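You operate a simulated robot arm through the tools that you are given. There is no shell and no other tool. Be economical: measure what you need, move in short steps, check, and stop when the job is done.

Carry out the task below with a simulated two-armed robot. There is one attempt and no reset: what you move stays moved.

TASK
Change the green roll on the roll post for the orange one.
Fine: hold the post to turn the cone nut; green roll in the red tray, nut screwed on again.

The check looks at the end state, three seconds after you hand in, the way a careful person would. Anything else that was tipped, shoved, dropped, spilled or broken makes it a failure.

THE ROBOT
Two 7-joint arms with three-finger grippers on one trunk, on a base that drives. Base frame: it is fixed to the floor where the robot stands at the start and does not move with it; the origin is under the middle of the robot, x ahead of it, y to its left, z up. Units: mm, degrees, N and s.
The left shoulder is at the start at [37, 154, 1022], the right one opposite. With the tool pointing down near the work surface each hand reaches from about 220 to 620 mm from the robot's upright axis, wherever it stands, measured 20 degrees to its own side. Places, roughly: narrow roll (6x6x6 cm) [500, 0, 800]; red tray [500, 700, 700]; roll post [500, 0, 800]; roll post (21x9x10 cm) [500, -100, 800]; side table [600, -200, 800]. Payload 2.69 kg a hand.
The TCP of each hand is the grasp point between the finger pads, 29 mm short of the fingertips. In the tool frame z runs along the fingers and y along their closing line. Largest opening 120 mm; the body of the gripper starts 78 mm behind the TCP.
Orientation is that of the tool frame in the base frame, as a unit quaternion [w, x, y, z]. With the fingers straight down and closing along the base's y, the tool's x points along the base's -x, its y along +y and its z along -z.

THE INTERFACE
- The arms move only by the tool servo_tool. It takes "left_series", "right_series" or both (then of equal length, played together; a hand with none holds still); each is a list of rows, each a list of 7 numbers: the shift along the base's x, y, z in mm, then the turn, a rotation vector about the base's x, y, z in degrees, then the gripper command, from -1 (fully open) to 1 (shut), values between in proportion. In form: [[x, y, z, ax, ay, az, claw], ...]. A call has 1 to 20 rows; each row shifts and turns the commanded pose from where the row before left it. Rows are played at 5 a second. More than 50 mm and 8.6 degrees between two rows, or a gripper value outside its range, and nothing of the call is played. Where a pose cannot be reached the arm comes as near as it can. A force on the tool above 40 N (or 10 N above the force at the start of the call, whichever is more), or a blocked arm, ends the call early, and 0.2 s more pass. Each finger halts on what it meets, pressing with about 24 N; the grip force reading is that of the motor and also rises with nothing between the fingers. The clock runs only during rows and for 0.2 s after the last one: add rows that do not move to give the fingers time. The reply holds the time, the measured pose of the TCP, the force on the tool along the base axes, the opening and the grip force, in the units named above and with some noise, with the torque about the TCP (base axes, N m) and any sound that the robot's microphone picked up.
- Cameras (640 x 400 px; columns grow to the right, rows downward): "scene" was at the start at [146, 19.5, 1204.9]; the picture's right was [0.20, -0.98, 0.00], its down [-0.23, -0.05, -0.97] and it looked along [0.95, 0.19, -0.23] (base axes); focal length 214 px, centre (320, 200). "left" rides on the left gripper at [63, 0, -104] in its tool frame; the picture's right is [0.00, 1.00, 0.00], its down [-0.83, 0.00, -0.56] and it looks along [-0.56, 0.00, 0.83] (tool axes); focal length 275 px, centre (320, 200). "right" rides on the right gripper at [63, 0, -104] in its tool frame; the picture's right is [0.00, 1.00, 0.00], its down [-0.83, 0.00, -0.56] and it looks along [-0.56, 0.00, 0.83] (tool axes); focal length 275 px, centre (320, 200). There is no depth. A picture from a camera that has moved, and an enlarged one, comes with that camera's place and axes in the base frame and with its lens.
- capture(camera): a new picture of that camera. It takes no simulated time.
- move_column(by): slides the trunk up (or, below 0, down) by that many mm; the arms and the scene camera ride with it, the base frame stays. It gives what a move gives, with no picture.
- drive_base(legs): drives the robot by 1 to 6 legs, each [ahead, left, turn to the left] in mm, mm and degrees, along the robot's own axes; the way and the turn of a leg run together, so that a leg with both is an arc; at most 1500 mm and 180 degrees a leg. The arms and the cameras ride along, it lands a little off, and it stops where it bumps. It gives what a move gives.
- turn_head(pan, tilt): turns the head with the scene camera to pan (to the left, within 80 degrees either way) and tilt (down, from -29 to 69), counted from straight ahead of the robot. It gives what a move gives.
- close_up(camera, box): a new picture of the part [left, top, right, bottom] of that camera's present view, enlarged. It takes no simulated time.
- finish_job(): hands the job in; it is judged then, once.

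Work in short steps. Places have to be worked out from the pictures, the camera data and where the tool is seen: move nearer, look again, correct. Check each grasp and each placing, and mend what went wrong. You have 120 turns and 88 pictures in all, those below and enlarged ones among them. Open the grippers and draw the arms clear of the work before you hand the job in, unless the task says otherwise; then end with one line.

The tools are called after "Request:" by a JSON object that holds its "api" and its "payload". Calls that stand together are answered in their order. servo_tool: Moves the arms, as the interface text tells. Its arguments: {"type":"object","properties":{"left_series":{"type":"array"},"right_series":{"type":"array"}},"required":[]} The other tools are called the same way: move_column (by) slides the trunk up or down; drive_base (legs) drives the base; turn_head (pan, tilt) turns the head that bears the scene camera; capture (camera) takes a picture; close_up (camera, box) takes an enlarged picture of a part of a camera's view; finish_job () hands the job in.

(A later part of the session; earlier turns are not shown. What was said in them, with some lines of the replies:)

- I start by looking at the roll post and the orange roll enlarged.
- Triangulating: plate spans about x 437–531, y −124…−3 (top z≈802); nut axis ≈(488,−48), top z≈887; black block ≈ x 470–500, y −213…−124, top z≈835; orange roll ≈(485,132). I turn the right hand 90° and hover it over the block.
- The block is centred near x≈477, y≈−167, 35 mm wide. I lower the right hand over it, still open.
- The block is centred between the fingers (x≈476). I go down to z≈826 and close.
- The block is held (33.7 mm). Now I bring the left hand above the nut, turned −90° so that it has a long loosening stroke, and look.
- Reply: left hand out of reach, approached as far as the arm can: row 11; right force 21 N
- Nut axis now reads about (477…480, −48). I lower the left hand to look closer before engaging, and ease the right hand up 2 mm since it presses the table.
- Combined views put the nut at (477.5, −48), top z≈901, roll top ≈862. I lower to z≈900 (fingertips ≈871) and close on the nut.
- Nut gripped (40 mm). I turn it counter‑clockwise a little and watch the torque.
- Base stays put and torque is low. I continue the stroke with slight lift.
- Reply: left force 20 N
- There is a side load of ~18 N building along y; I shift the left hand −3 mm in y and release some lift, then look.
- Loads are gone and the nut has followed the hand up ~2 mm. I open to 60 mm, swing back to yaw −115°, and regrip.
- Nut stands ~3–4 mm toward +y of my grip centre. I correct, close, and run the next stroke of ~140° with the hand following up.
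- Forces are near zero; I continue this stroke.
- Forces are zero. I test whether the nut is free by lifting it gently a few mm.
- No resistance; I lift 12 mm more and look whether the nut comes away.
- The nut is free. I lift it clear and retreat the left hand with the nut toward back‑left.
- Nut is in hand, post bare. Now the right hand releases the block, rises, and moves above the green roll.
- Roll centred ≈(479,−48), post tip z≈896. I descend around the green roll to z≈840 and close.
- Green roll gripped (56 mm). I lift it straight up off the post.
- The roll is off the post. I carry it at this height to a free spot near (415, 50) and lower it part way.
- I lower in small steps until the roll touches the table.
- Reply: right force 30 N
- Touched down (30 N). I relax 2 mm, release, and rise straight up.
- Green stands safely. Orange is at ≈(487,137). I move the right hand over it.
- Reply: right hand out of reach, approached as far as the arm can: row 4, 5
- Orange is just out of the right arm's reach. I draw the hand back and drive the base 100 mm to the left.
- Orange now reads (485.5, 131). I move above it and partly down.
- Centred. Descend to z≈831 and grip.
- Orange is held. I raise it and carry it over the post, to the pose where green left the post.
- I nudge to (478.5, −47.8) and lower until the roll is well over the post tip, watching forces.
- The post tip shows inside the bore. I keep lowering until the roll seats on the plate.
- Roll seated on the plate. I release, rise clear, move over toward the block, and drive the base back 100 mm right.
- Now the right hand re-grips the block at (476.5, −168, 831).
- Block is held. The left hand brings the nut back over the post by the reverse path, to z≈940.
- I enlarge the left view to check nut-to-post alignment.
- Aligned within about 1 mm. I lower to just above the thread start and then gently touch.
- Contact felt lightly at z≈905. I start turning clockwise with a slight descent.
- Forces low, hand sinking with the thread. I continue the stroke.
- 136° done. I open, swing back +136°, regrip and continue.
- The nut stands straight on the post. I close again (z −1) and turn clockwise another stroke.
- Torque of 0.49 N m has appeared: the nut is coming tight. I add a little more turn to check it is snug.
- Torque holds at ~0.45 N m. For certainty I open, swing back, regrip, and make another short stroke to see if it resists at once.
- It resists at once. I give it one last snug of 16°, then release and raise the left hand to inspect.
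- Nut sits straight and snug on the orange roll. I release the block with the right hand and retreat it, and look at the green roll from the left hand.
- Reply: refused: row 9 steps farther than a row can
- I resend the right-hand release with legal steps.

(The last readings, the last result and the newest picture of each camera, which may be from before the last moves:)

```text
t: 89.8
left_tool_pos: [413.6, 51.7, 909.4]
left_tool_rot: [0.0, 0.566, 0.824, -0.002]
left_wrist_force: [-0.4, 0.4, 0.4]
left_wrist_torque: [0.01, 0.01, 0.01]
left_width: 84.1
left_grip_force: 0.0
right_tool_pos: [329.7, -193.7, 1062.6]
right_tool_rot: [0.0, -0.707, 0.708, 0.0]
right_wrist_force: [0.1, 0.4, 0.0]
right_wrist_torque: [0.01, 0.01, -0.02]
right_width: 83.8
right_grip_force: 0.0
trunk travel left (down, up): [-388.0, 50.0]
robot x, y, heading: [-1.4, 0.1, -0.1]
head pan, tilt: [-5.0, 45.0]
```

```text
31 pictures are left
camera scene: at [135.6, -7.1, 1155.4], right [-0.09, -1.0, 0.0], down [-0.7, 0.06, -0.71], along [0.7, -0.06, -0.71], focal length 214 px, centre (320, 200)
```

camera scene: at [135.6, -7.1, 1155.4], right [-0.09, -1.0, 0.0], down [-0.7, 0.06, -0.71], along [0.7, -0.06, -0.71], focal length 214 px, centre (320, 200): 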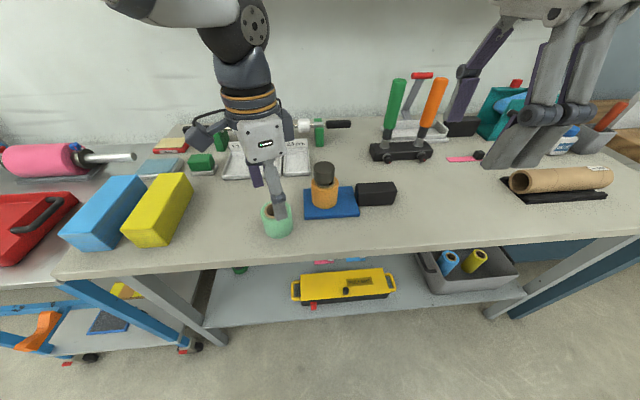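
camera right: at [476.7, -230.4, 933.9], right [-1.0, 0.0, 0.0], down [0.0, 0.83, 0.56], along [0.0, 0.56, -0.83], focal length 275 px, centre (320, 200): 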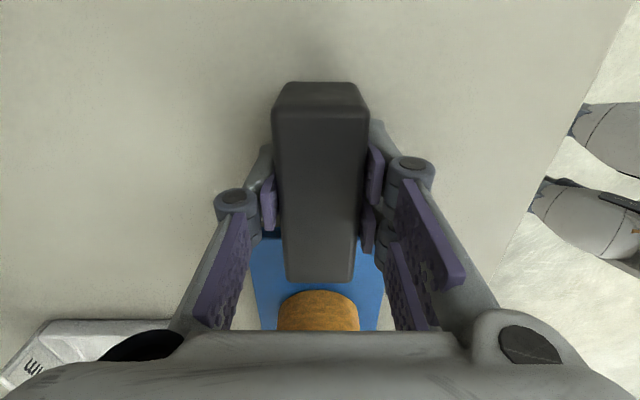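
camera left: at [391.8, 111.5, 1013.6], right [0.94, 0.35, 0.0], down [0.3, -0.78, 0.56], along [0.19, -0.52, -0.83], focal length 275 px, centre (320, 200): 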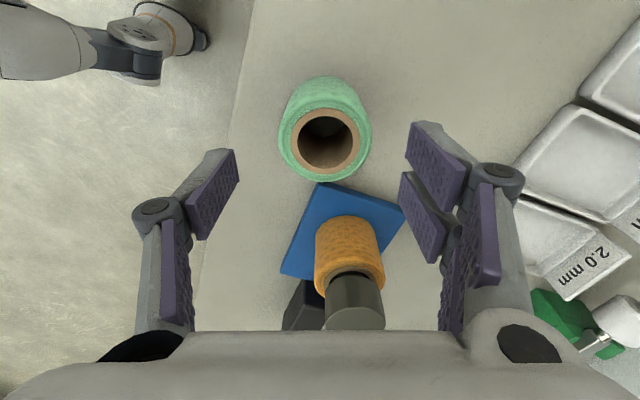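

Green roll centred at (417, 52.5). I descend, grip it and lift.

Request:
{"api": "servo_tool", "payload": {"left_series": [[3, 1, -25, 0, 0, 0, -0.4], [0, 0, -28, 0, 0, 0, -0.4], [0, 0, -24, 0, 0, 0, -0.4], [0, 0, 0, 0, 0, 0, -0.2], [0, 0, 0, 0, 0, 0, 0], [0, 0, 0, 0, 0, 0, 0.5], [0, 0, 0, 0, 0, 0, 0.5], [0, 0, 20, 0, 0, 0, 0.5], [0, 0, 40, 0, 0, 0, 0.5], [0, 0, 40, 0, 0, 0, 0.5], [0, 0, 30, 0, 0, 0, 0.5], [0, 0, 0, 0, 0, 0, 0.5]]}}

Request:
{"api": "turn_head", "payload": {"pan": 50, "tilt": 35}}

Request:
{"api": "capture", "payload": {"camera": "scene"}}

Request:
{"api": "capture", "payload": {"camera": "left"}}

```text
t: 92.4
left_tool_pos: [418.5, 52.7, 963.1]
left_tool_rot: [0.0, 0.566, 0.824, -0.003]
left_wrist_force: [-0.4, 0.0, 0.8]
left_wrist_torque: [-0.01, -0.02, 0.01]
left_width: 55.3
left_grip_force: 23.8
right_tool_pos: [331.0, -192.2, 1062.0]
right_tool_rot: [0.001, -0.706, 0.708, 0.0]
right_wrist_force: [-0.3, -0.7, 0.1]
right_wrist_torque: [-0.02, 0.0, -0.02]
right_width: 84.1
right_grip_force: 0.1
trunk travel left (down, up): [-388.0, 50.0]
robot x, y, heading: [-3.1, 0.0, 0.1]
head pan, tilt: [-5.0, 45.0]
```

```text
t: 93.7
left_tool_pos: [418.2, 53.7, 963.3]
left_tool_rot: [0.001, 0.566, 0.824, -0.002]
left_wrist_force: [-0.8, 0.2, -0.3]
left_wrist_torque: [0.03, 0.05, -0.01]
left_width: 55.5
left_grip_force: 23.7
right_tool_pos: [330.0, -192.5, 1060.9]
right_tool_rot: [0.0, -0.707, 0.707, 0.001]
right_wrist_force: [-1.1, 1.0, 0.6]
right_wrist_torque: [-0.01, 0.01, 0.02]
right_width: 84.0
right_grip_force: 0.0
trunk travel left (down, up): [-388.0, 50.0]
robot x, y, heading: [-2.0, -1.7, -0.5]
head pan, tilt: [50.0, 35.0]
```

```text
30 pictures are left
camera scene: at [111.2, 67.3, 1170.2], right [0.76, -0.64, 0.0], down [-0.37, -0.44, -0.82], along [0.53, 0.63, -0.57], focal length 214 px, centre (320, 200)
```

scene: 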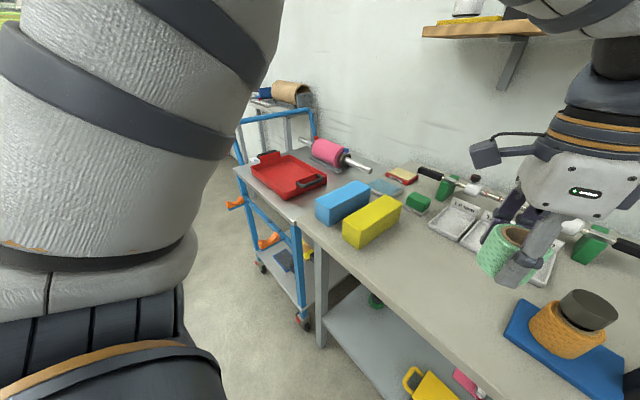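

```text
29 pictures are left
camera left: at [395.6, 112.7, 1066.8], right [0.94, 0.35, 0.0], down [0.29, -0.78, 0.56], along [0.19, -0.52, -0.83], focal length 275 px, centre (320, 200)
```

left: 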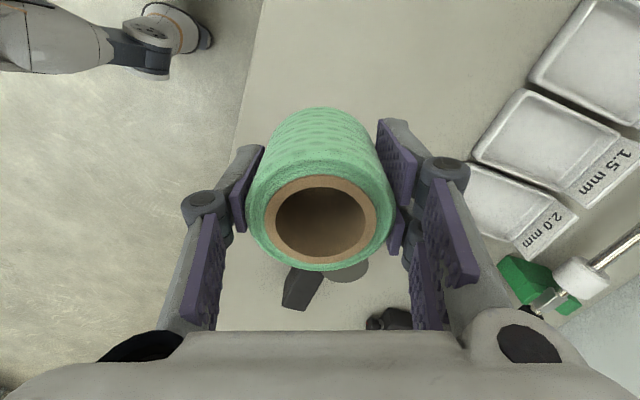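

Green roll is in the left hand. I tuck the hand in higher, then drive 220 mm left and check surroundings.

Request:
{"api": "servo_tool", "payload": {"left_series": [[-10, 15, 25, 0, 0, 0, 0.5], [-15, 25, 25, 0, 0, 0, 0.5], [-15, 30, 25, 0, 0, 0, 0.5], [-10, 30, 25, 0, 0, 0, 0.5], [0, 0, 0, 0, 0, 0, 0.5]]}}

Request:
{"api": "drive_base", "payload": {"legs": [[0, 220, 0]]}}

Request:
{"api": "turn_head", "payload": {"pan": 35, "tilt": 50}}

Request:
{"api": "capture", "payload": {"camera": "scene"}}

Request:
{"api": "capture", "payload": {"camera": "left"}}

```text
t: 94.9
left_tool_pos: [368.6, 154.2, 1065.8]
left_tool_rot: [0.0, 0.566, 0.825, -0.001]
left_wrist_force: [0.3, -0.1, 0.3]
left_wrist_torque: [-0.01, 0.01, 0.02]
left_width: 55.5
left_grip_force: 24.2
right_tool_pos: [329.1, -191.9, 1060.6]
right_tool_rot: [0.001, -0.707, 0.707, 0.0]
right_wrist_force: [-0.1, -1.3, 0.1]
right_wrist_torque: [0.01, -0.01, 0.0]
right_width: 84.0
right_grip_force: 0.1
trunk travel left (down, up): [-388.0, 50.0]
robot x, y, heading: [-1.6, -1.9, -0.1]
head pan, tilt: [50.0, 35.0]
```

```text
t: 97.2
left_tool_pos: [367.5, 376.5, 1065.1]
left_tool_rot: [-0.001, 0.567, 0.824, -0.002]
left_wrist_force: [-0.6, 0.4, -1.5]
left_wrist_torque: [0.0, -0.01, 0.0]
left_width: 55.3
left_grip_force: 24.2
right_tool_pos: [329.7, 29.5, 1060.9]
right_tool_rot: [0.0, -0.707, 0.708, 0.0]
right_wrist_force: [-0.7, -0.3, -0.9]
right_wrist_torque: [-0.02, 0.01, 0.01]
right_width: 84.1
right_grip_force: 0.0
trunk travel left (down, up): [-388.0, 50.0]
robot x, y, heading: [1.8, 224.2, 0.1]
head pan, tilt: [50.0, 35.0]
```

```text
t: 98.0
left_tool_pos: [368.0, 375.7, 1065.4]
left_tool_rot: [-0.001, 0.567, 0.823, -0.002]
left_wrist_force: [0.4, 0.6, -0.5]
left_wrist_torque: [0.01, -0.02, 0.0]
left_width: 55.4
left_grip_force: 24.1
right_tool_pos: [328.9, 29.5, 1060.8]
right_tool_rot: [0.0, -0.707, 0.707, 0.0]
right_wrist_force: [-0.7, 0.5, -0.2]
right_wrist_torque: [0.0, 0.0, -0.01]
right_width: 83.8
right_grip_force: 0.1
trunk travel left (down, up): [-388.0, 50.0]
robot x, y, heading: [-2.0, 221.1, -0.1]
head pan, tilt: [35.0, 50.0]
```

```text
28 pictures are left
camera scene: at [118.0, 266.4, 1148.6], right [0.57, -0.82, 0.0], down [-0.63, -0.44, -0.64], along [0.53, 0.37, -0.77], focal length 214 px, centre (320, 200)
```

scene: 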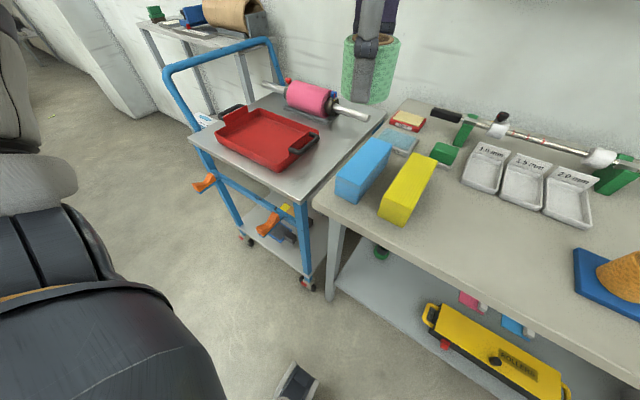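

```text
27 pictures are left
camera left: at [345.8, 436.2, 1169.5], right [0.94, 0.35, 0.0], down [0.29, -0.78, 0.56], along [0.19, -0.52, -0.83], focal length 275 px, centre (320, 200)
```

left: 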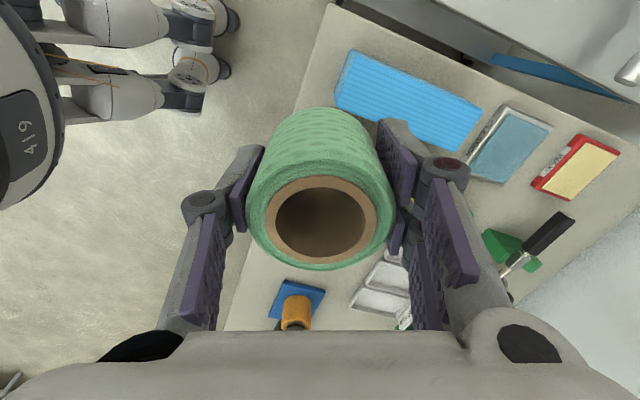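

Tray triangulates to x 420–640, y 625–880, z≈741 on a lower cart; robot base stays far from the cart's clamps. I drive another 250 mm left and look into the tray.

Request:
{"api": "drive_base", "payload": {"legs": [[0, 250, 0]]}}

Request:
{"api": "turn_head", "payload": {"pan": 30, "tilt": 45}}

Request:
{"api": "capture", "payload": {"camera": "scene"}}

```text
t: 100.5
left_tool_pos: [366.8, 625.8, 1065.8]
left_tool_rot: [0.0, 0.564, 0.825, -0.002]
left_wrist_force: [0.2, 0.3, -0.3]
left_wrist_torque: [0.0, 0.01, -0.02]
left_width: 55.6
left_grip_force: 24.1
right_tool_pos: [330.7, 278.2, 1061.9]
right_tool_rot: [0.0, 0.71, -0.705, 0.0]
right_wrist_force: [-0.2, 0.1, -0.7]
right_wrist_torque: [-0.01, 0.02, -0.01]
right_width: 83.7
right_grip_force: 0.0
trunk travel left (down, up): [-388.0, 50.0]
robot x, y, heading: [5.6, 465.5, 0.4]
head pan, tilt: [35.0, 50.0]
```

```text
t: 101.1
left_tool_pos: [367.1, 624.7, 1066.0]
left_tool_rot: [0.001, 0.564, 0.826, -0.002]
left_wrist_force: [0.3, 0.3, -0.7]
left_wrist_torque: [-0.03, 0.01, 0.0]
left_width: 55.5
left_grip_force: 24.0
right_tool_pos: [330.7, 277.5, 1061.2]
right_tool_rot: [0.0, 0.708, -0.706, 0.0]
right_wrist_force: [0.0, 0.1, -0.1]
right_wrist_torque: [-0.05, -0.04, -0.05]
right_width: 84.0
right_grip_force: 0.0
trunk travel left (down, up): [-388.0, 50.0]
robot x, y, heading: [3.5, 467.7, 0.6]
head pan, tilt: [30.0, 45.0]
```

```text
26 pictures are left
camera scene: at [124.7, 509.6, 1155.4], right [0.5, -0.86, 0.0], down [-0.61, -0.36, -0.71], along [0.61, 0.36, -0.71], focal length 214 px, centre (320, 200)
```

scene: 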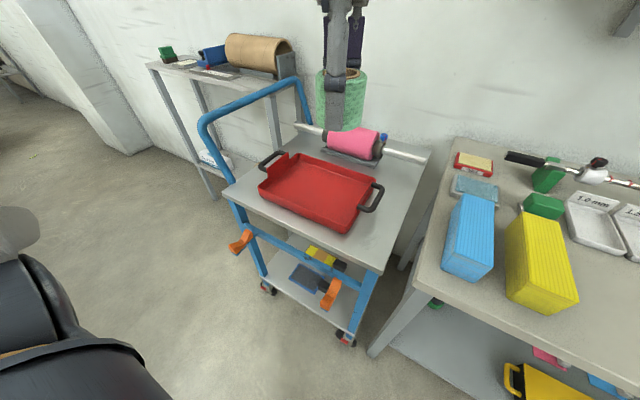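

Tray centre ≈(505, 747). I move the left hand over (490, 740) at z≈940 and look down.

Request:
{"api": "servo_tool", "payload": {"left_series": [[20, 19, -20, 0, 0, 0, 0.5], [20, 19, -20, 0, 0, 0, 0.5], [20, 19, -20, 0, 0, 0, 0.5], [20, 19, -20, 0, 0, 0, 0.5], [20, 19, -20, 0, 0, 0, 0.5], [20, 19, -20, 0, 0, 0, 0.5], [0, 0, 0, 0, 0, 0, 0.5]]}}

Request:
{"api": "capture", "payload": {"camera": "left"}}

Request:
{"api": "capture", "payload": {"camera": "scene"}}

```text
t: 102.7
left_tool_pos: [486.6, 737.7, 943.4]
left_tool_rot: [0.0, 0.564, 0.826, -0.001]
left_wrist_force: [0.1, 0.4, -0.1]
left_wrist_torque: [-0.02, 0.02, 0.0]
left_width: 55.4
left_grip_force: 24.2
right_tool_pos: [330.7, 277.0, 1061.7]
right_tool_rot: [0.0, 0.709, -0.705, 0.0]
right_wrist_force: [-0.2, -0.3, 0.7]
right_wrist_torque: [0.02, -0.04, -0.03]
right_width: 83.8
right_grip_force: 0.0
trunk travel left (down, up): [-388.0, 50.0]
robot x, y, heading: [4.8, 464.3, 0.4]
head pan, tilt: [30.0, 45.0]
```

```text
25 pictures are left
camera left: at [463.9, 796.6, 1047.7], right [0.93, 0.36, 0.0], down [0.3, -0.77, 0.56], along [0.2, -0.52, -0.83], focal length 275 px, centre (320, 200)
```

left: 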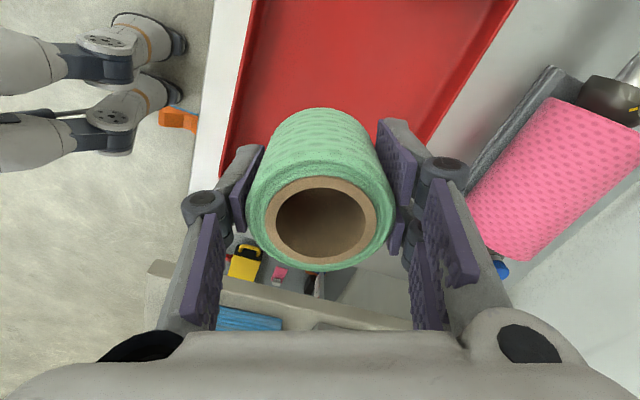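

```text
24 pictures are left
camera scene: at [124.4, 509.5, 1155.5], right [0.5, -0.86, 0.0], down [-0.61, -0.36, -0.71], along [0.61, 0.36, -0.71], focal length 214 px, centre (320, 200)
```

scene: 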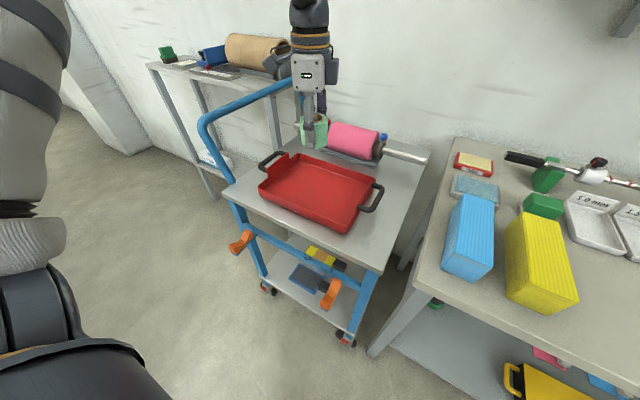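

Over the tray. I descend to z≈800.

Request:
{"api": "servo_tool", "payload": {"left_series": [[3, 0, -30, 0, 0, 0, 0.5], [3, 3, -30, 0, 0, 0, 0.5], [3, 3, -30, 0, 0, 0, 0.5], [0, 0, -30, 0, 0, 0, 0.5], [0, 0, -15, 0, 0, 0, 0.5], [0, 0, 0, 0, 0, 0, 0.5]]}}

Request:
{"api": "close_up", "payload": {"camera": "scene", "box": [220, 100, 420, 250]}}

Request:
{"api": "capture", "payload": {"camera": "left"}}

```text
t: 104.1
left_tool_pos: [495.3, 745.7, 809.8]
left_tool_rot: [0.0, 0.564, 0.826, -0.001]
left_wrist_force: [-0.3, -0.7, 0.3]
left_wrist_torque: [0.0, 0.0, 0.02]
left_width: 55.3
left_grip_force: 24.2
right_tool_pos: [331.6, 278.4, 1061.5]
right_tool_rot: [-0.001, 0.709, -0.705, 0.0]
right_wrist_force: [0.6, 0.8, -0.4]
right_wrist_torque: [-0.01, 0.03, 0.01]
right_width: 83.9
right_grip_force: 0.1
trunk travel left (down, up): [-388.0, 50.0]
robot x, y, heading: [-1.4, 465.7, 0.2]
head pan, tilt: [30.0, 45.0]
```

```text
2.67 times, centred on (320, 175) of scene
camera zoom: at [124.7, 509.6, 1155.5], right [0.5, -0.86, 0.0], down [-0.61, -0.36, -0.71], along [0.61, 0.36, -0.71], focal length 572 px, centre (320, 267)
```

zoom: 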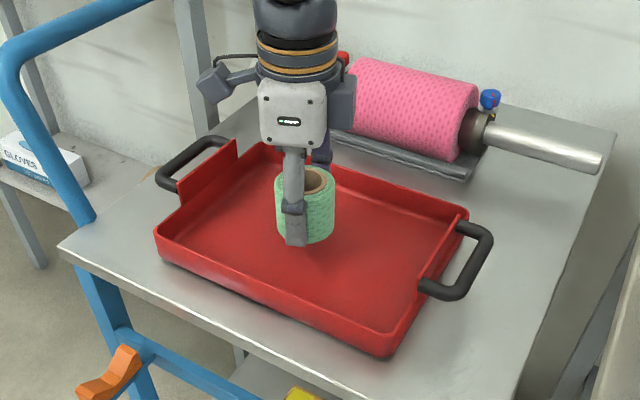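

```text
22 pictures are left
camera left: at [473.2, 804.6, 913.6], right [0.93, 0.36, 0.0], down [0.3, -0.77, 0.56], along [0.2, -0.52, -0.83], focal length 275 px, centre (320, 200)
```

left: 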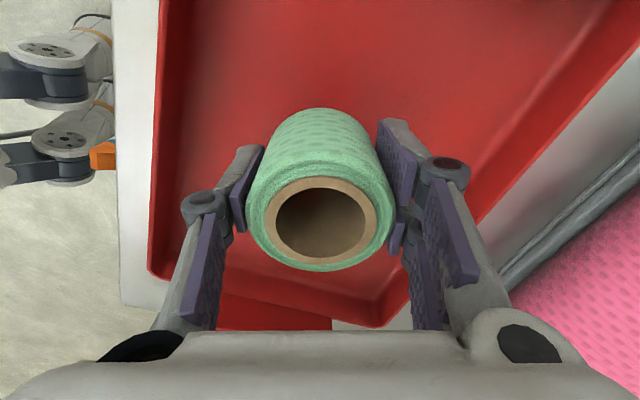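

Well inside the tray. Slow descent until contact.

Request:
{"api": "servo_tool", "payload": {"left_series": [[0, 0, -8, 0, 0, 0, 0.5], [0, 0, -5, 0, 0, 0, 0.5], [0, 0, -5, 0, 0, 0, 0.5], [0, 0, -3, 0, 0, 0, 0.5], [0, 0, -3, 0, 0, 0, 0.5], [0, 0, -2, 0, 0, 0, 0.5], [0, 0, -2, 0, 0, 0, 0.5], [0, 0, -2, 0, 0, 0, 0.5], [0, 0, -2, 0, 0, 0, 0.5], [0, 0, -2, 0, 0, 0, 0.5]]}}

```text
t: 106.3
left_tool_pos: [495.1, 744.6, 778.4]
left_tool_rot: [0.0, 0.564, 0.826, 0.0]
left_wrist_force: [-2.1, 0.9, 11.5]
left_wrist_torque: [-0.02, 0.23, -0.03]
left_width: 55.5
left_grip_force: 23.7
right_tool_pos: [330.4, 277.7, 1062.1]
right_tool_rot: [-0.001, 0.708, -0.706, 0.001]
right_wrist_force: [0.1, -0.4, -0.5]
right_wrist_torque: [0.04, -0.06, 0.02]
right_width: 83.9
right_grip_force: 0.1
trunk travel left (down, up): [-388.0, 50.0]
robot x, y, heading: [-0.8, 470.2, 0.2]
head pan, tilt: [30.0, 45.0]
```

Contact at 11.5 N. I release, rise straight up and pull the hand back.

Request:
{"api": "servo_tool", "payload": {"left_series": [[0, 0, 0.5, 0, 0, 0, 0.2], [0, 0, 0, 0, 0, 0, -0.3], [0, 0, 0, 0, 0, 0, -0.3], [0, 0, 20, 0, 0, 0, -0.3], [0, 0, 40, 0, 0, 0, -0.3], [0, 0, 40, 0, 0, 0, -0.3], [0, 0, 40, 0, 0, 0, -0.3], [-20, -15, 35, 0, 0, 0, -0.3], [-25, -20, 35, 0, 0, 0, -0.3], [-25, -20, 30, 0, 0, 0, -0.3], [-25, -20, 30, 0, 0, 0, -0.3], [0, 0, 0, 0, 0, 0, -0.3]]}}

Request:
{"api": "capture", "payload": {"camera": "scene"}}

Request:
{"api": "turn_head", "payload": {"pan": -40, "tilt": 40}}

Request:
{"api": "capture", "payload": {"camera": "scene"}}

```text
t: 108.9
left_tool_pos: [399.4, 669.3, 1044.2]
left_tool_rot: [0.001, 0.563, 0.826, -0.001]
left_wrist_force: [-0.2, 0.0, 0.9]
left_wrist_torque: [0.01, 0.03, -0.01]
left_width: 77.9
left_grip_force: 0.0
right_tool_pos: [332.8, 277.7, 1062.2]
right_tool_rot: [0.0, 0.709, -0.705, -0.001]
right_wrist_force: [-0.2, 0.0, -0.9]
right_wrist_torque: [0.01, -0.01, 0.01]
right_width: 84.2
right_grip_force: 0.2
trunk travel left (down, up): [-388.0, 50.0]
robot x, y, heading: [0.7, 467.3, 0.3]
head pan, tilt: [30.0, 45.0]
```

```text
21 pictures are left
camera scene: at [125.0, 509.6, 1155.4], right [0.5, -0.86, 0.0], down [-0.61, -0.36, -0.71], along [0.61, 0.36, -0.71], focal length 214 px, centre (320, 200)
```

scene: 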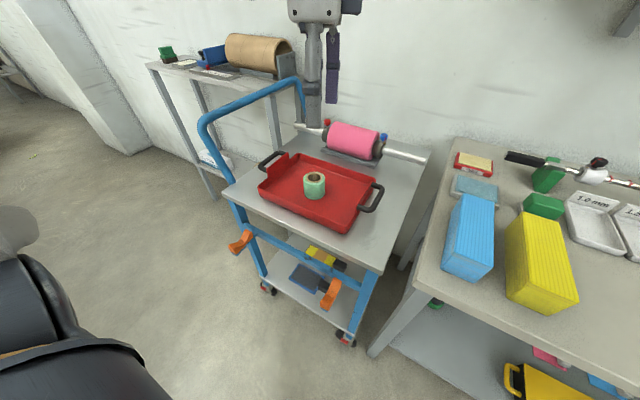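

```text
t: 110.3
left_tool_pos: [399.9, 670.5, 1045.6]
left_tool_rot: [0.0, 0.564, 0.826, -0.002]
left_wrist_force: [-0.2, 0.3, 0.4]
left_wrist_torque: [-0.01, -0.01, -0.01]
left_width: 78.3
left_grip_force: 0.0
right_tool_pos: [331.1, 277.6, 1061.1]
right_tool_rot: [0.0, 0.709, -0.705, 0.0]
right_wrist_force: [-1.1, 0.5, -0.1]
right_wrist_torque: [-0.01, 0.03, 0.0]
right_width: 83.9
right_grip_force: 0.0
trunk travel left (down, up): [-388.0, 50.0]
robot x, y, heading: [1.7, 468.2, 0.1]
head pan, tilt: [-40.0, 40.0]
```

```text
20 pictures are left
camera scene: at [120.0, 414.3, 1162.7], right [-0.64, -0.77, 0.0], down [-0.49, 0.41, -0.77], along [0.59, -0.49, -0.64], focal length 214 px, centre (320, 200)
```

scene: 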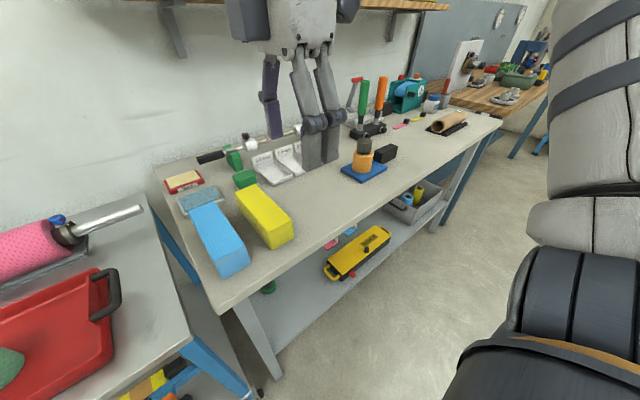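

Green stands in the tray. One enlarged look at the finished roll post.

Request:
{"api": "close_up", "payload": {"camera": "scene", "box": [335, 125, 405, 190]}}

```text
6.15 times, centred on (370, 158) of scene
camera zoom: at [120.0, 414.3, 1162.7], right [-0.64, -0.77, 0.0], down [-0.49, 0.41, -0.77], along [0.59, -0.49, -0.64], focal length 1320 px, centre (12, 462)
```

zoom: 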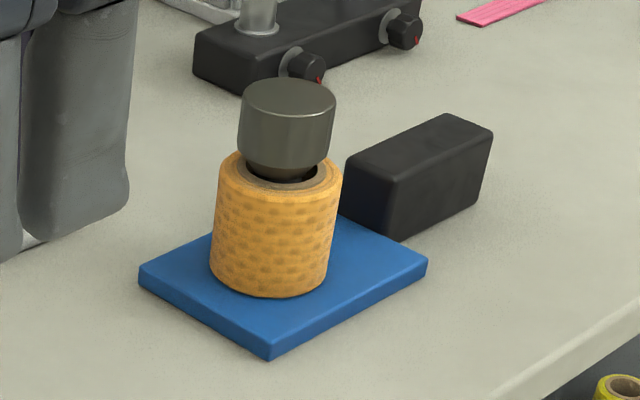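

The nut's cone sits in the orange roll's bore, everything stands upright, both hands are open and clear. I hand in.

Request:
{"api": "finish_job", "payload": {}}

```text
The job is handed in.
```

The orange roll is on the post with the cone nut screwed down snug, and the green roll is standing in the red tray; I have handed the job in.
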